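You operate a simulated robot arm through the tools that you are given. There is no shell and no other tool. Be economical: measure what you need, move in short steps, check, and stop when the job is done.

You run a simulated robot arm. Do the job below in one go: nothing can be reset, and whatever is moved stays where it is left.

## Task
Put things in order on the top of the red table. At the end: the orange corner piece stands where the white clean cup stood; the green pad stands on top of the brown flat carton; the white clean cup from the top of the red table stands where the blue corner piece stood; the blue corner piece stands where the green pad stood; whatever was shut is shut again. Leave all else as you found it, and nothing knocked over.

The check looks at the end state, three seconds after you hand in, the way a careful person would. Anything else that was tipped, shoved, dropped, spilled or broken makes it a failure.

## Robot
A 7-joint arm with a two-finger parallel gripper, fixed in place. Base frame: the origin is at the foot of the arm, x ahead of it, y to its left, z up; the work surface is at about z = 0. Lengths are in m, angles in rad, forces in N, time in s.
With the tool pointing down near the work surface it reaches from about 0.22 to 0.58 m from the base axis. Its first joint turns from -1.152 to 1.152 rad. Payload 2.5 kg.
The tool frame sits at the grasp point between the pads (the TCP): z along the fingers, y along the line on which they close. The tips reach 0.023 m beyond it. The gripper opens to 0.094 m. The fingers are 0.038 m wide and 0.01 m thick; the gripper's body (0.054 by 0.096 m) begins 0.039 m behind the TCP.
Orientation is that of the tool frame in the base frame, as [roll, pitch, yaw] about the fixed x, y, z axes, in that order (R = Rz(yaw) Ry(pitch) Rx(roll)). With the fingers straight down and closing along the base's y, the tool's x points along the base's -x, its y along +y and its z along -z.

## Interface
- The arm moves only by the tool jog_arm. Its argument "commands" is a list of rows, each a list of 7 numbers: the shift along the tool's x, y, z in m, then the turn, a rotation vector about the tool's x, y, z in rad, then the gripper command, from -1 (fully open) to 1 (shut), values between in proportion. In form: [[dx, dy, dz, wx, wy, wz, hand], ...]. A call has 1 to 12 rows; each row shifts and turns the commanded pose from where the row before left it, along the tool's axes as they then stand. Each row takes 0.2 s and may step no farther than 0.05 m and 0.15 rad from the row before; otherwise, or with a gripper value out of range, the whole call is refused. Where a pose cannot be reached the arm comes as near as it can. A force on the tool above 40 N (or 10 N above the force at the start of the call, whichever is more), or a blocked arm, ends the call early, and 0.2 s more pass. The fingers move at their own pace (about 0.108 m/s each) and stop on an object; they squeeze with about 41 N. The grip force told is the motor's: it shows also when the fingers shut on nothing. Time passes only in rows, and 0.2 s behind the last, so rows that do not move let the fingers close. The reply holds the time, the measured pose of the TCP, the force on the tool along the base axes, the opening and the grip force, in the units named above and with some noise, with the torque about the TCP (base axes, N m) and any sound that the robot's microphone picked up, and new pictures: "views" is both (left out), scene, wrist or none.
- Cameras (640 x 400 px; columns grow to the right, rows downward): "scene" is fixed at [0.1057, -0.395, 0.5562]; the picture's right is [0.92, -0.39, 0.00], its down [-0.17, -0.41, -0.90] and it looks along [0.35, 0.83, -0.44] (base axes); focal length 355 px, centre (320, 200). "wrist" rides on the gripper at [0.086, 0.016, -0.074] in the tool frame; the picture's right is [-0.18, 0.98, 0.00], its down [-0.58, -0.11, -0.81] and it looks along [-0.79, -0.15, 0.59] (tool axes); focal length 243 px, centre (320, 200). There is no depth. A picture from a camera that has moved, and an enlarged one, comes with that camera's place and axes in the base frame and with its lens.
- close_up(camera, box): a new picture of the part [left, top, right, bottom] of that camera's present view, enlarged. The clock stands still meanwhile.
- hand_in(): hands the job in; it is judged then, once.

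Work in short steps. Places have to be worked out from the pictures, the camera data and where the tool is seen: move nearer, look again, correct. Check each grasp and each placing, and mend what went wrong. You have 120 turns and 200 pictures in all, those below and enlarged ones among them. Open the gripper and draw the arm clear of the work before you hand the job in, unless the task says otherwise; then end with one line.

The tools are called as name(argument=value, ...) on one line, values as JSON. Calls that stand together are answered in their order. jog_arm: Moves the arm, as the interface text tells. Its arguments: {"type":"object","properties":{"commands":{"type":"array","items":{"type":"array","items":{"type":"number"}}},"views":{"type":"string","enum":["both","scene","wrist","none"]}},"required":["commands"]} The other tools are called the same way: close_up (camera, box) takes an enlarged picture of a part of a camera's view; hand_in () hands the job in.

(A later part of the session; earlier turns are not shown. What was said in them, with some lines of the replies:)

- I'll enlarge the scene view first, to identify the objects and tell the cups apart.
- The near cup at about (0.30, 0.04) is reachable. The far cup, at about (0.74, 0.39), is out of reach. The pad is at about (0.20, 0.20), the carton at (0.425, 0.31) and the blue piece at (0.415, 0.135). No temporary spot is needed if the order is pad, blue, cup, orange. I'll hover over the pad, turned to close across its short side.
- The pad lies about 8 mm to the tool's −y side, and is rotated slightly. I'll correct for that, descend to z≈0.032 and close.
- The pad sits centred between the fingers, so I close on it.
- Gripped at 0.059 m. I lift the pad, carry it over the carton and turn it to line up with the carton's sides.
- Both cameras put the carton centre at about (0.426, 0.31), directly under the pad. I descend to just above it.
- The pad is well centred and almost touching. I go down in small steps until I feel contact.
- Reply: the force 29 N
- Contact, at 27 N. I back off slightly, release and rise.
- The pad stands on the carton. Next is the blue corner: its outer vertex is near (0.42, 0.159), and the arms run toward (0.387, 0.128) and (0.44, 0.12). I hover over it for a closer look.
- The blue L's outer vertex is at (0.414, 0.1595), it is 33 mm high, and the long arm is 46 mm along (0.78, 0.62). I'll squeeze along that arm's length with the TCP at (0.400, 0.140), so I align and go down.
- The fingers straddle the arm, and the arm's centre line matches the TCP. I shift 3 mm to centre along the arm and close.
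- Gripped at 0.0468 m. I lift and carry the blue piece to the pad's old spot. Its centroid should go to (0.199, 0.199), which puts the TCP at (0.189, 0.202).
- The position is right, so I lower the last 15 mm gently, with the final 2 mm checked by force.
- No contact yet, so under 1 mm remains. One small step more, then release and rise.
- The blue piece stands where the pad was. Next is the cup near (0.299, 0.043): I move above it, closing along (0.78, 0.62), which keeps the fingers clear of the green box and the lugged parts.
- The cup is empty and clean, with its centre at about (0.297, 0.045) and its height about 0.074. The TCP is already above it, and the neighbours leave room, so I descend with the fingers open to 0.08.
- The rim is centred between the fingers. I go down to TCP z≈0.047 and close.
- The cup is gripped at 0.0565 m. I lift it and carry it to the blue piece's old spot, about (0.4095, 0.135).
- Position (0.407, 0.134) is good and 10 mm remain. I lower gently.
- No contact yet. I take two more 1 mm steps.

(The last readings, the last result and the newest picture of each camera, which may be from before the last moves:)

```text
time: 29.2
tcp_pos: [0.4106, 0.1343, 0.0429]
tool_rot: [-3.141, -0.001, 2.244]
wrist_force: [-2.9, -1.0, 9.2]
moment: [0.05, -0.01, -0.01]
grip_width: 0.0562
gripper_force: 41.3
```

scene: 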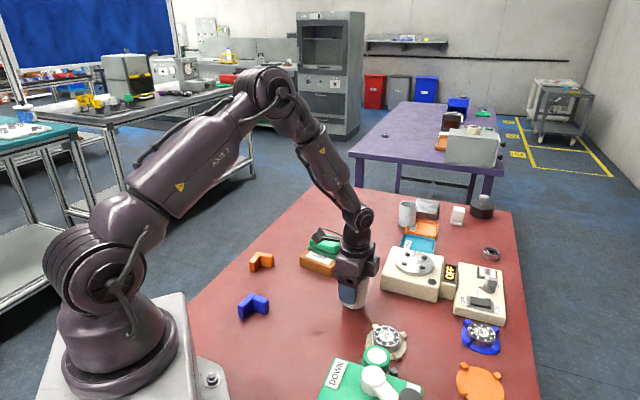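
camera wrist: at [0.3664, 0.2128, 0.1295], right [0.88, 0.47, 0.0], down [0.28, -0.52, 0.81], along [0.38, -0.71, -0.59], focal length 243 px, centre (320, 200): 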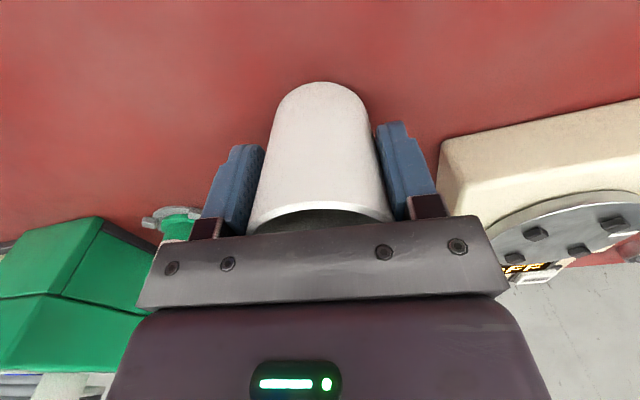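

The force is now 9 N upward, so the cup stands on the table. I release to 0.08 and rise straight up.

jog_arm(commands=[[0, 0, 0, 0, 0, 0, 0], [0, 0, 0, 0, 0, 0, -0.4], [0, 0, 0, 0, 0, 0, -0.65], [0, 0, 0, 0, 0, 0, -0.65], [0, 0, -0.03, 0, 0, 0, -0.65], [0, 0, -0.045, 0, 0, 0, -0.65], [0, 0, -0.045, 0, 0, 0, -0.65], [0, 0, -0.045, 0, 0, 0, -1], [0, 0, 0, 0, 0, 0, -1]])

close_up(camera="scene", box=[220, 220, 400, 330])

```text
time: 31.2
tcp_pos: [0.4073, 0.1348, 0.2079]
tool_rot: [-3.141, 0.0, 2.243]
wrist_force: [-0.6, -0.1, -0.2]
moment: [0.0, 0.01, -0.03]
grip_width: 0.094
gripper_force: 0.1
camera wrist: at [0.3657, 0.2126, 0.2816], right [0.88, 0.47, 0.0], down [0.28, -0.52, 0.81], along [0.38, -0.71, -0.59], focal length 243 px, centre (320, 200)
```

scene: 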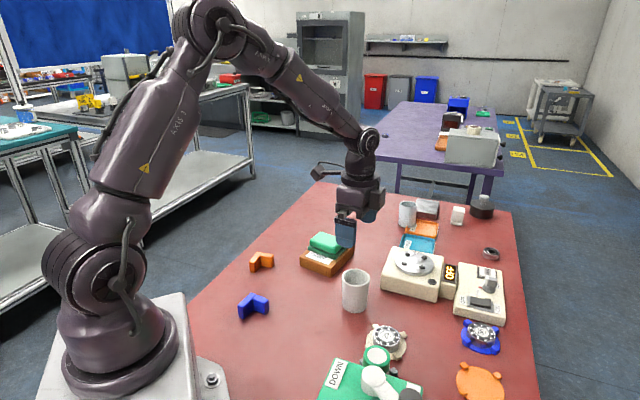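
wrist: 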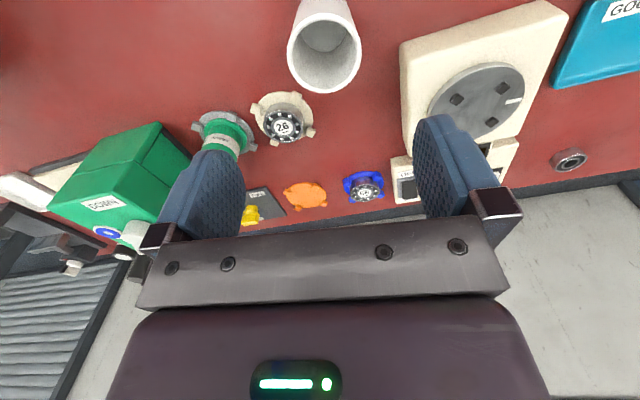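

```text
3.56 times, centred on (310, 275) of scene
camera zoom: at [0.1057, -0.395, 0.5562], right [0.92, -0.39, 0.0], down [-0.17, -0.41, -0.9], along [0.35, 0.83, -0.44], focal length 1262 px, centre (356, -67)
```

zoom: 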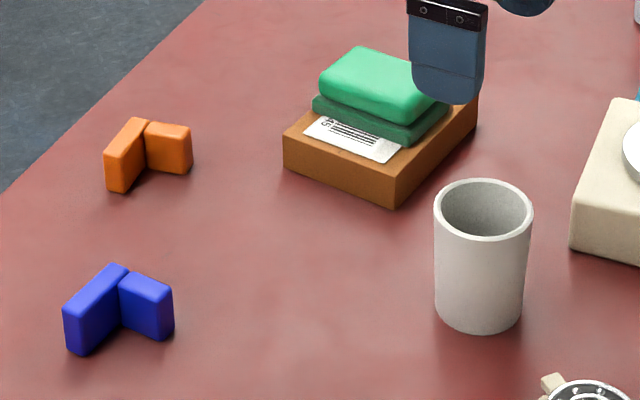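

The cup stands upright at the blue spot. Now I hover over the orange piece, near (0.25, 0.355).

jog_arm(commands=[[0.0451, 0.0011, 0, 0, 0, 0, -1], [0.0451, 0.0011, 0, 0, 0, 0, -1], [0.0451, 0.0011, 0, 0, 0, 0, -1], [0.0451, 0.0011, 0, 0, 0, 0, -1], [0.0451, 0.0011, 0, 0, 0, 0, -1], [0.0451, 0.0011, 0, 0, 0, 0, -1], [0, 0, 0.045, 0, 0, 0, -1], [0, 0, 0, 0, 0, 0, -1]])

close_up(camera="wrist", box=[220, 0, 420, 125])

```text
time: 33.0
tcp_pos: [0.2439, 0.3491, 0.1622]
tool_rot: [-3.141, -0.001, 2.243]
wrist_force: [0.0, -0.6, 0.2]
moment: [-0.03, -0.02, -0.01]
grip_width: 0.0941
gripper_force: 0.2
camera wrist: at [0.2024, 0.4269, 0.236], right [0.88, 0.47, 0.0], down [0.28, -0.52, 0.81], along [0.38, -0.71, -0.59], focal length 243 px, centre (320, 200)
```

scene: 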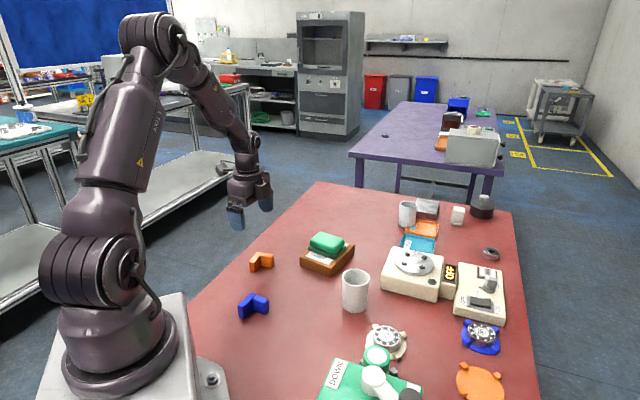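
wrist: 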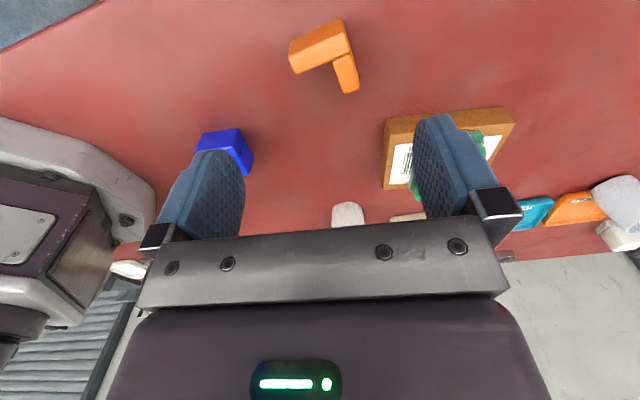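

```text
3.20 times, centred on (320, 62) of wrist
camera zoom: at [0.2024, 0.4269, 0.236], right [0.88, 0.47, 0.0], down [0.28, -0.52, 0.81], along [0.38, -0.71, -0.59], focal length 776 px, centre (320, 640)
```

zoom: 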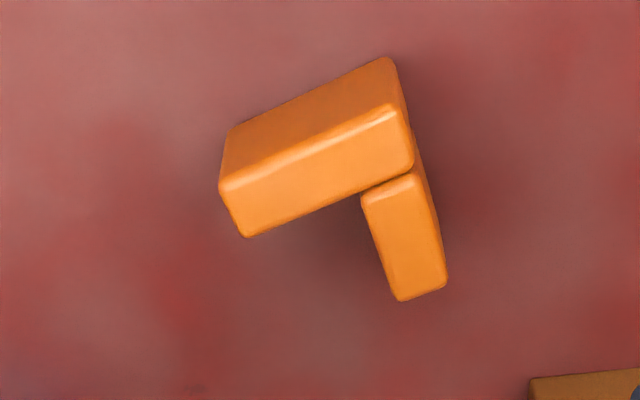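

The orange L has its vertex at (0.2516, 0.372) and its long arm along (0.655, 0.756). I turn by 0.185 rad, put the TCP at (0.242, 0.350) and go down.

jog_arm(commands=[[0.0022, -0.0008, 0, 0, 0, -0.09, -0.6], [0, 0, 0, 0, 0, -0.095, -0.6], [0, 0, 0.045, 0, 0, 0, -0.6], [0, 0, 0.045, 0, 0, 0, -0.6], [0, 0, 0.044, 0, 0, 0, -0.6], [0, 0, 0, 0, 0, 0, -0.6]], views="wrist")

close_up(camera="scene", box=[200, 200, 320, 300])

```text
time: 34.4
tcp_pos: [0.2449, 0.3502, 0.0296]
tool_rot: [3.141, 0.0, 2.426]
wrist_force: [0.4, 0.4, 0.6]
moment: [0.01, -0.02, 0.04]
grip_width: 0.0752
gripper_force: 0.1
camera wrist: at [0.1894, 0.42, 0.1024], right [0.78, 0.62, 0.0], down [0.37, -0.46, 0.81], along [0.5, -0.63, -0.59], focal length 243 px, centre (320, 200)
```

wrist: 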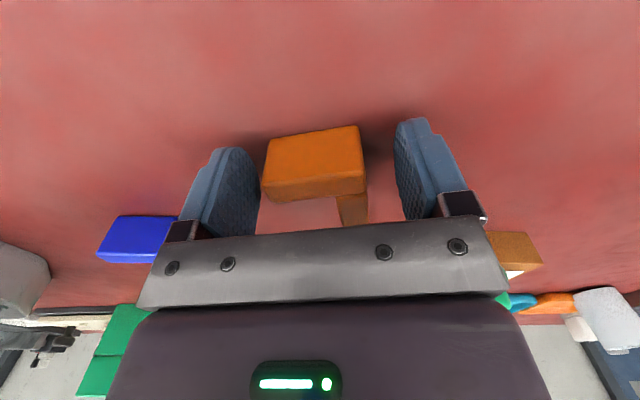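

```text
4.00 times, centred on (260, 250) of scene
camera zoom: at [0.1057, -0.395, 0.5562], right [0.92, -0.39, 0.0], down [-0.17, -0.41, -0.9], along [0.35, 0.83, -0.44], focal length 1420 px, centre (560, 0)
```

zoom: 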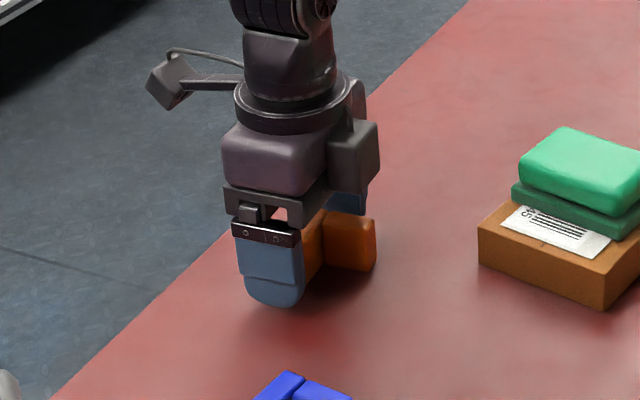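

Same picture as with the blue piece. I shift 3 mm to centre along the arm and close.

jog_arm(commands=[[0, -0.003, 0.001, 0, 0, 0, -0.6], [0, 0, 0, 0, 0, 0, 1], [0, 0, 0, 0, 0, 0, 1], [0, 0, 0, 0, 0, 0, 1]], views="wrist")

```text
time: 35.4
tcp_pos: [0.2427, 0.349, 0.0279]
tool_rot: [3.141, 0.0, 2.428]
wrist_force: [-0.4, 0.8, 0.5]
moment: [0.03, 0.01, -0.01]
grip_width: 0.0467
gripper_force: 41.0
camera wrist: at [0.1881, 0.4185, 0.1025], right [0.78, 0.62, 0.0], down [0.37, -0.46, 0.81], along [0.5, -0.63, -0.59], focal length 243 px, centre (320, 200)
```

wrist: 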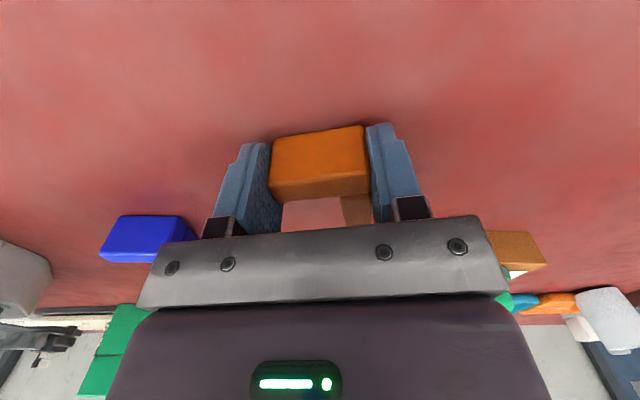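

Gripped at 0.0467 m. I carry it to the cup's old spot: centroid to (0.298, 0.0435), so the TCP goes to (0.288, 0.0445).

jog_arm(commands=[[0, 0, -0.045, 0, 0, 0, 1], [0, 0, -0.05, 0, 0, 0, 1], [-0.0333, -0.0287, 0, 0, 0, 0, 1], [-0.0333, -0.0287, 0, 0, 0, 0, 1], [-0.0333, -0.0287, 0, 0, 0, 0, 1], [-0.0333, -0.0287, 0, 0, 0, 0, 1], [-0.0333, -0.0287, 0, 0, 0, 0, 1], [-0.0333, -0.0287, 0, 0, 0, 0, 1], [-0.0333, -0.0287, 0, 0, 0, 0, 1], [0, 0, 0.045, 0, 0, 0, 1], [0, 0, 0.03, 0, 0, 0, 1], [0, 0, 0, 0, 0, 0, 1]])

close_up(camera="scene", box=[250, 280, 390, 390])

```text
time: 38.0
tcp_pos: [0.2901, 0.0452, 0.0454]
tool_rot: [3.141, 0.0, 2.429]
wrist_force: [-0.4, 0.3, -0.7]
moment: [-0.02, -0.04, 0.0]
grip_width: 0.0469
gripper_force: 41.0
camera wrist: at [0.2335, 0.1148, 0.1187], right [0.78, 0.62, 0.0], down [0.37, -0.46, 0.81], along [0.5, -0.63, -0.59], focal length 243 px, centre (320, 200)
```

scene: 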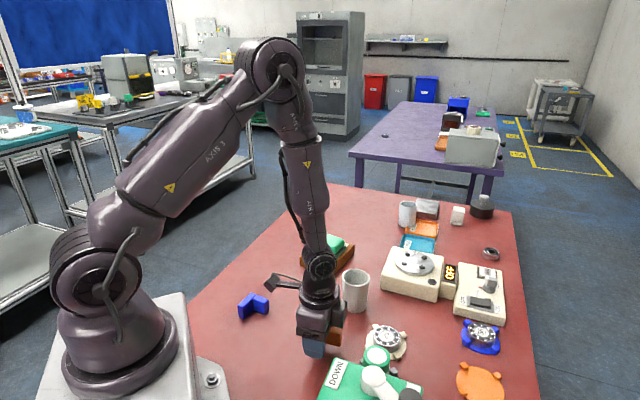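
wrist: 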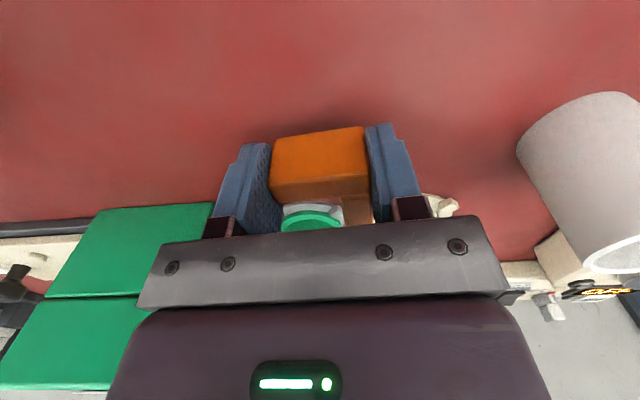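

```text
3.64 times, centred on (320, 335) of scene
camera zoom: at [0.1057, -0.395, 0.5562], right [0.92, -0.39, 0.0], down [-0.17, -0.41, -0.9], along [0.35, 0.83, -0.44], focal length 1290 px, centre (320, -291)
```

zoom: 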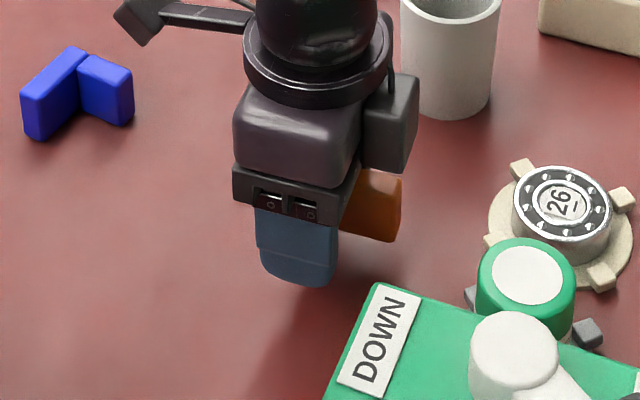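

There's clearance all round and 20 mm to go. I lower.

jog_arm(commands=[[0, -0.001, 0.01, 0, 0, 0, 1], [0, 0, 0.007, 0, 0, 0, 1], [0, 0, 0.002, 0, 0, 0, 1], [0, 0, 0, 0, 0, 0, 1]], views="none")

jog_arm(commands=[[0, 0, 0.001, 0, 0, 0, 1], [0, 0, 0, 0, 0, 0, 1]], views="none")

close_up(camera="scene", box=[270, 300, 370, 390])

```text
time: 39.0
tcp_pos: [0.2872, 0.0442, 0.0282]
tool_rot: [-3.141, 0.0, 2.429]
wrist_force: [-3.7, -0.4, 15.4]
moment: [-0.05, -0.1, -0.04]
grip_width: 0.047
gripper_force: 40.6
```

```text
time: 39.6
tcp_pos: [0.2874, 0.0429, 0.029]
tool_rot: [3.141, 0.003, 2.427]
wrist_force: [-5.0, -6.7, 33.3]
moment: [-0.22, -0.12, -0.04]
grip_width: 0.0469
gripper_force: 41.6
```

```text
4.44 times, centred on (320, 345) of scene
camera zoom: at [0.1056, -0.395, 0.5562], right [0.92, -0.39, 0.0], down [-0.17, -0.41, -0.9], along [0.35, 0.83, -0.44], focal length 1577 px, centre (320, -444)
```

zoom: 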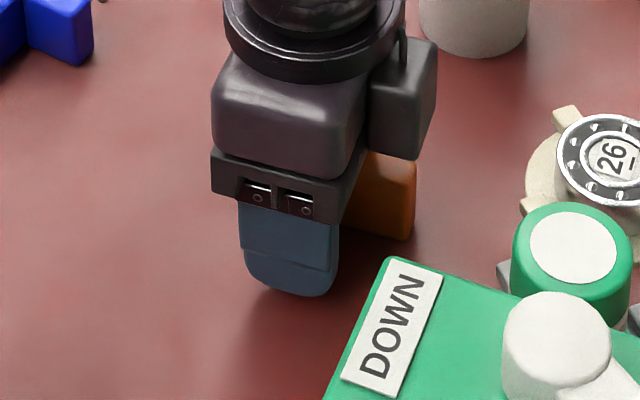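

It's on the table, at 33 N. I ease off 2 mm, release and rise.

jog_arm(commands=[[0, 0, -0.002, 0, 0, 0, 1], [0, 0, 0, 0, 0, 0, 0.2], [0, 0, 0, 0, 0, 0, -0.4], [0, 0, 0, 0, 0, 0, -0.6], [0, 0, 0, 0, 0, 0, -0.6], [0, 0, -0.04, 0, 0, 0, -0.6], [0, 0, -0.045, 0, 0, 0, -0.6], [0, 0, -0.045, 0, 0, 0, -0.6], [0, 0, -0.045, 0, 0, 0, -1], [0, 0, -0.045, 0, 0, 0, -1], [0, 0, 0, 0, 0, 0, -1]])

close_up(camera="scene", box=[220, 230, 400, 370])

```text
time: 42.0
tcp_pos: [0.2874, 0.047, 0.2517]
tool_rot: [3.141, 0.0, 2.428]
wrist_force: [-0.7, 0.2, -0.1]
moment: [0.0, 0.0, 0.01]
grip_width: 0.0938
gripper_force: 0.1
camera wrist: at [0.2333, 0.1162, 0.3259], right [0.78, 0.62, 0.0], down [0.37, -0.46, 0.81], along [0.5, -0.63, -0.59], focal length 243 px, centre (320, 200)
```

scene: 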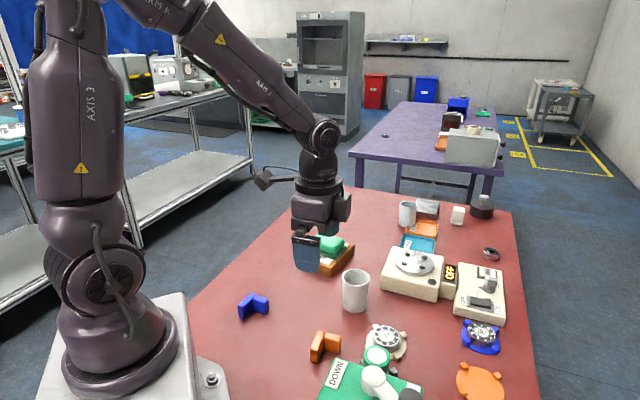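
wrist: 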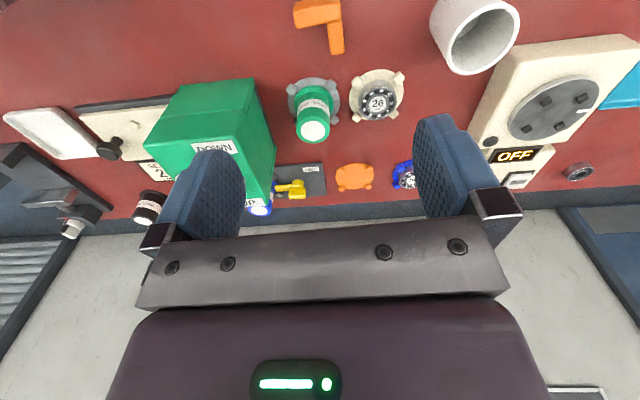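

```text
2.86 times, centred on (310, 300) of scene
camera zoom: at [0.1057, -0.395, 0.5562], right [0.92, -0.39, 0.0], down [-0.17, -0.41, -0.9], along [0.35, 0.83, -0.44], focal length 1014 px, centre (349, -86)
```

zoom: 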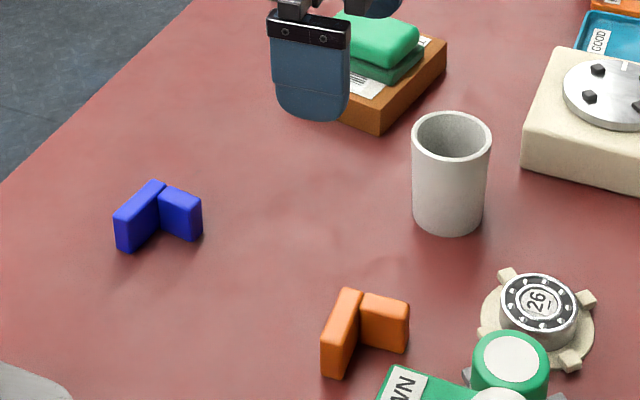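

All four pieces stand where they should. I draw the arm back toward its start pose and take a last look.

jog_arm(commands=[[0, 0, -0.04, 0, 0, 0, -1], [0, 0, -0.04, 0, 0, 0, -1], [0.03, -0.03, 0, 0, 0, -0.14, -1], [0.03, -0.03, 0, 0, 0, -0.14, -1], [0.03, -0.02, 0, 0, 0, -0.14, -1], [0, 0, 0, 0, 0, 0, -1]], views="scene")

close_up(camera="scene", box=[220, 200, 540, 400])

```text
time: 43.4
tcp_pos: [0.1662, 0.0275, 0.3287]
tool_rot: [3.14, 0.001, 2.85]
wrist_force: [-0.1, -0.9, -0.3]
moment: [0.0, 0.0, -0.04]
grip_width: 0.0939
gripper_force: 0.1
```

scene: 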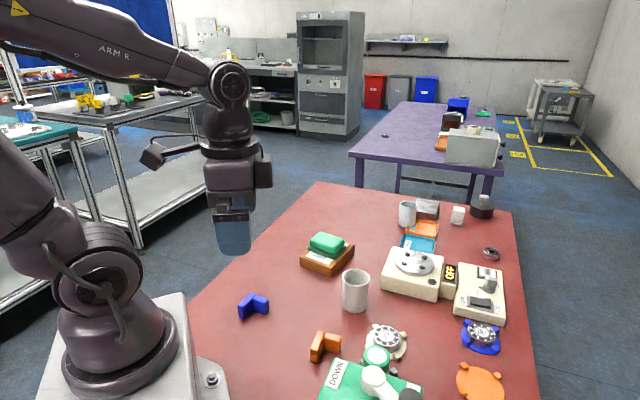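

```text
2.00 times, centred on (380, 300) of scene
camera zoom: at [0.1056, -0.395, 0.5562], right [0.92, -0.39, 0.0], down [-0.17, -0.41, -0.9], along [0.35, 0.83, -0.44], focal length 710 px, centre (200, 0)
```

zoom: 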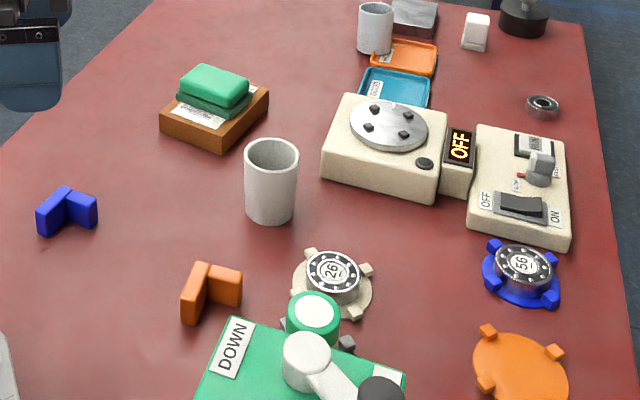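

Everything is in place, nothing else has moved, and the arm is clear with the gripper open. I hand in.

hand_in()

```text
The job is handed in.
```

The job is done and handed in: the green pad is on the carton, the blue piece is at the pad's spot, the white cup is at the blue piece's spot and the orange piece is at the cup's spot; I opened nothing, and the last pictures show nothing else moved or tipped.
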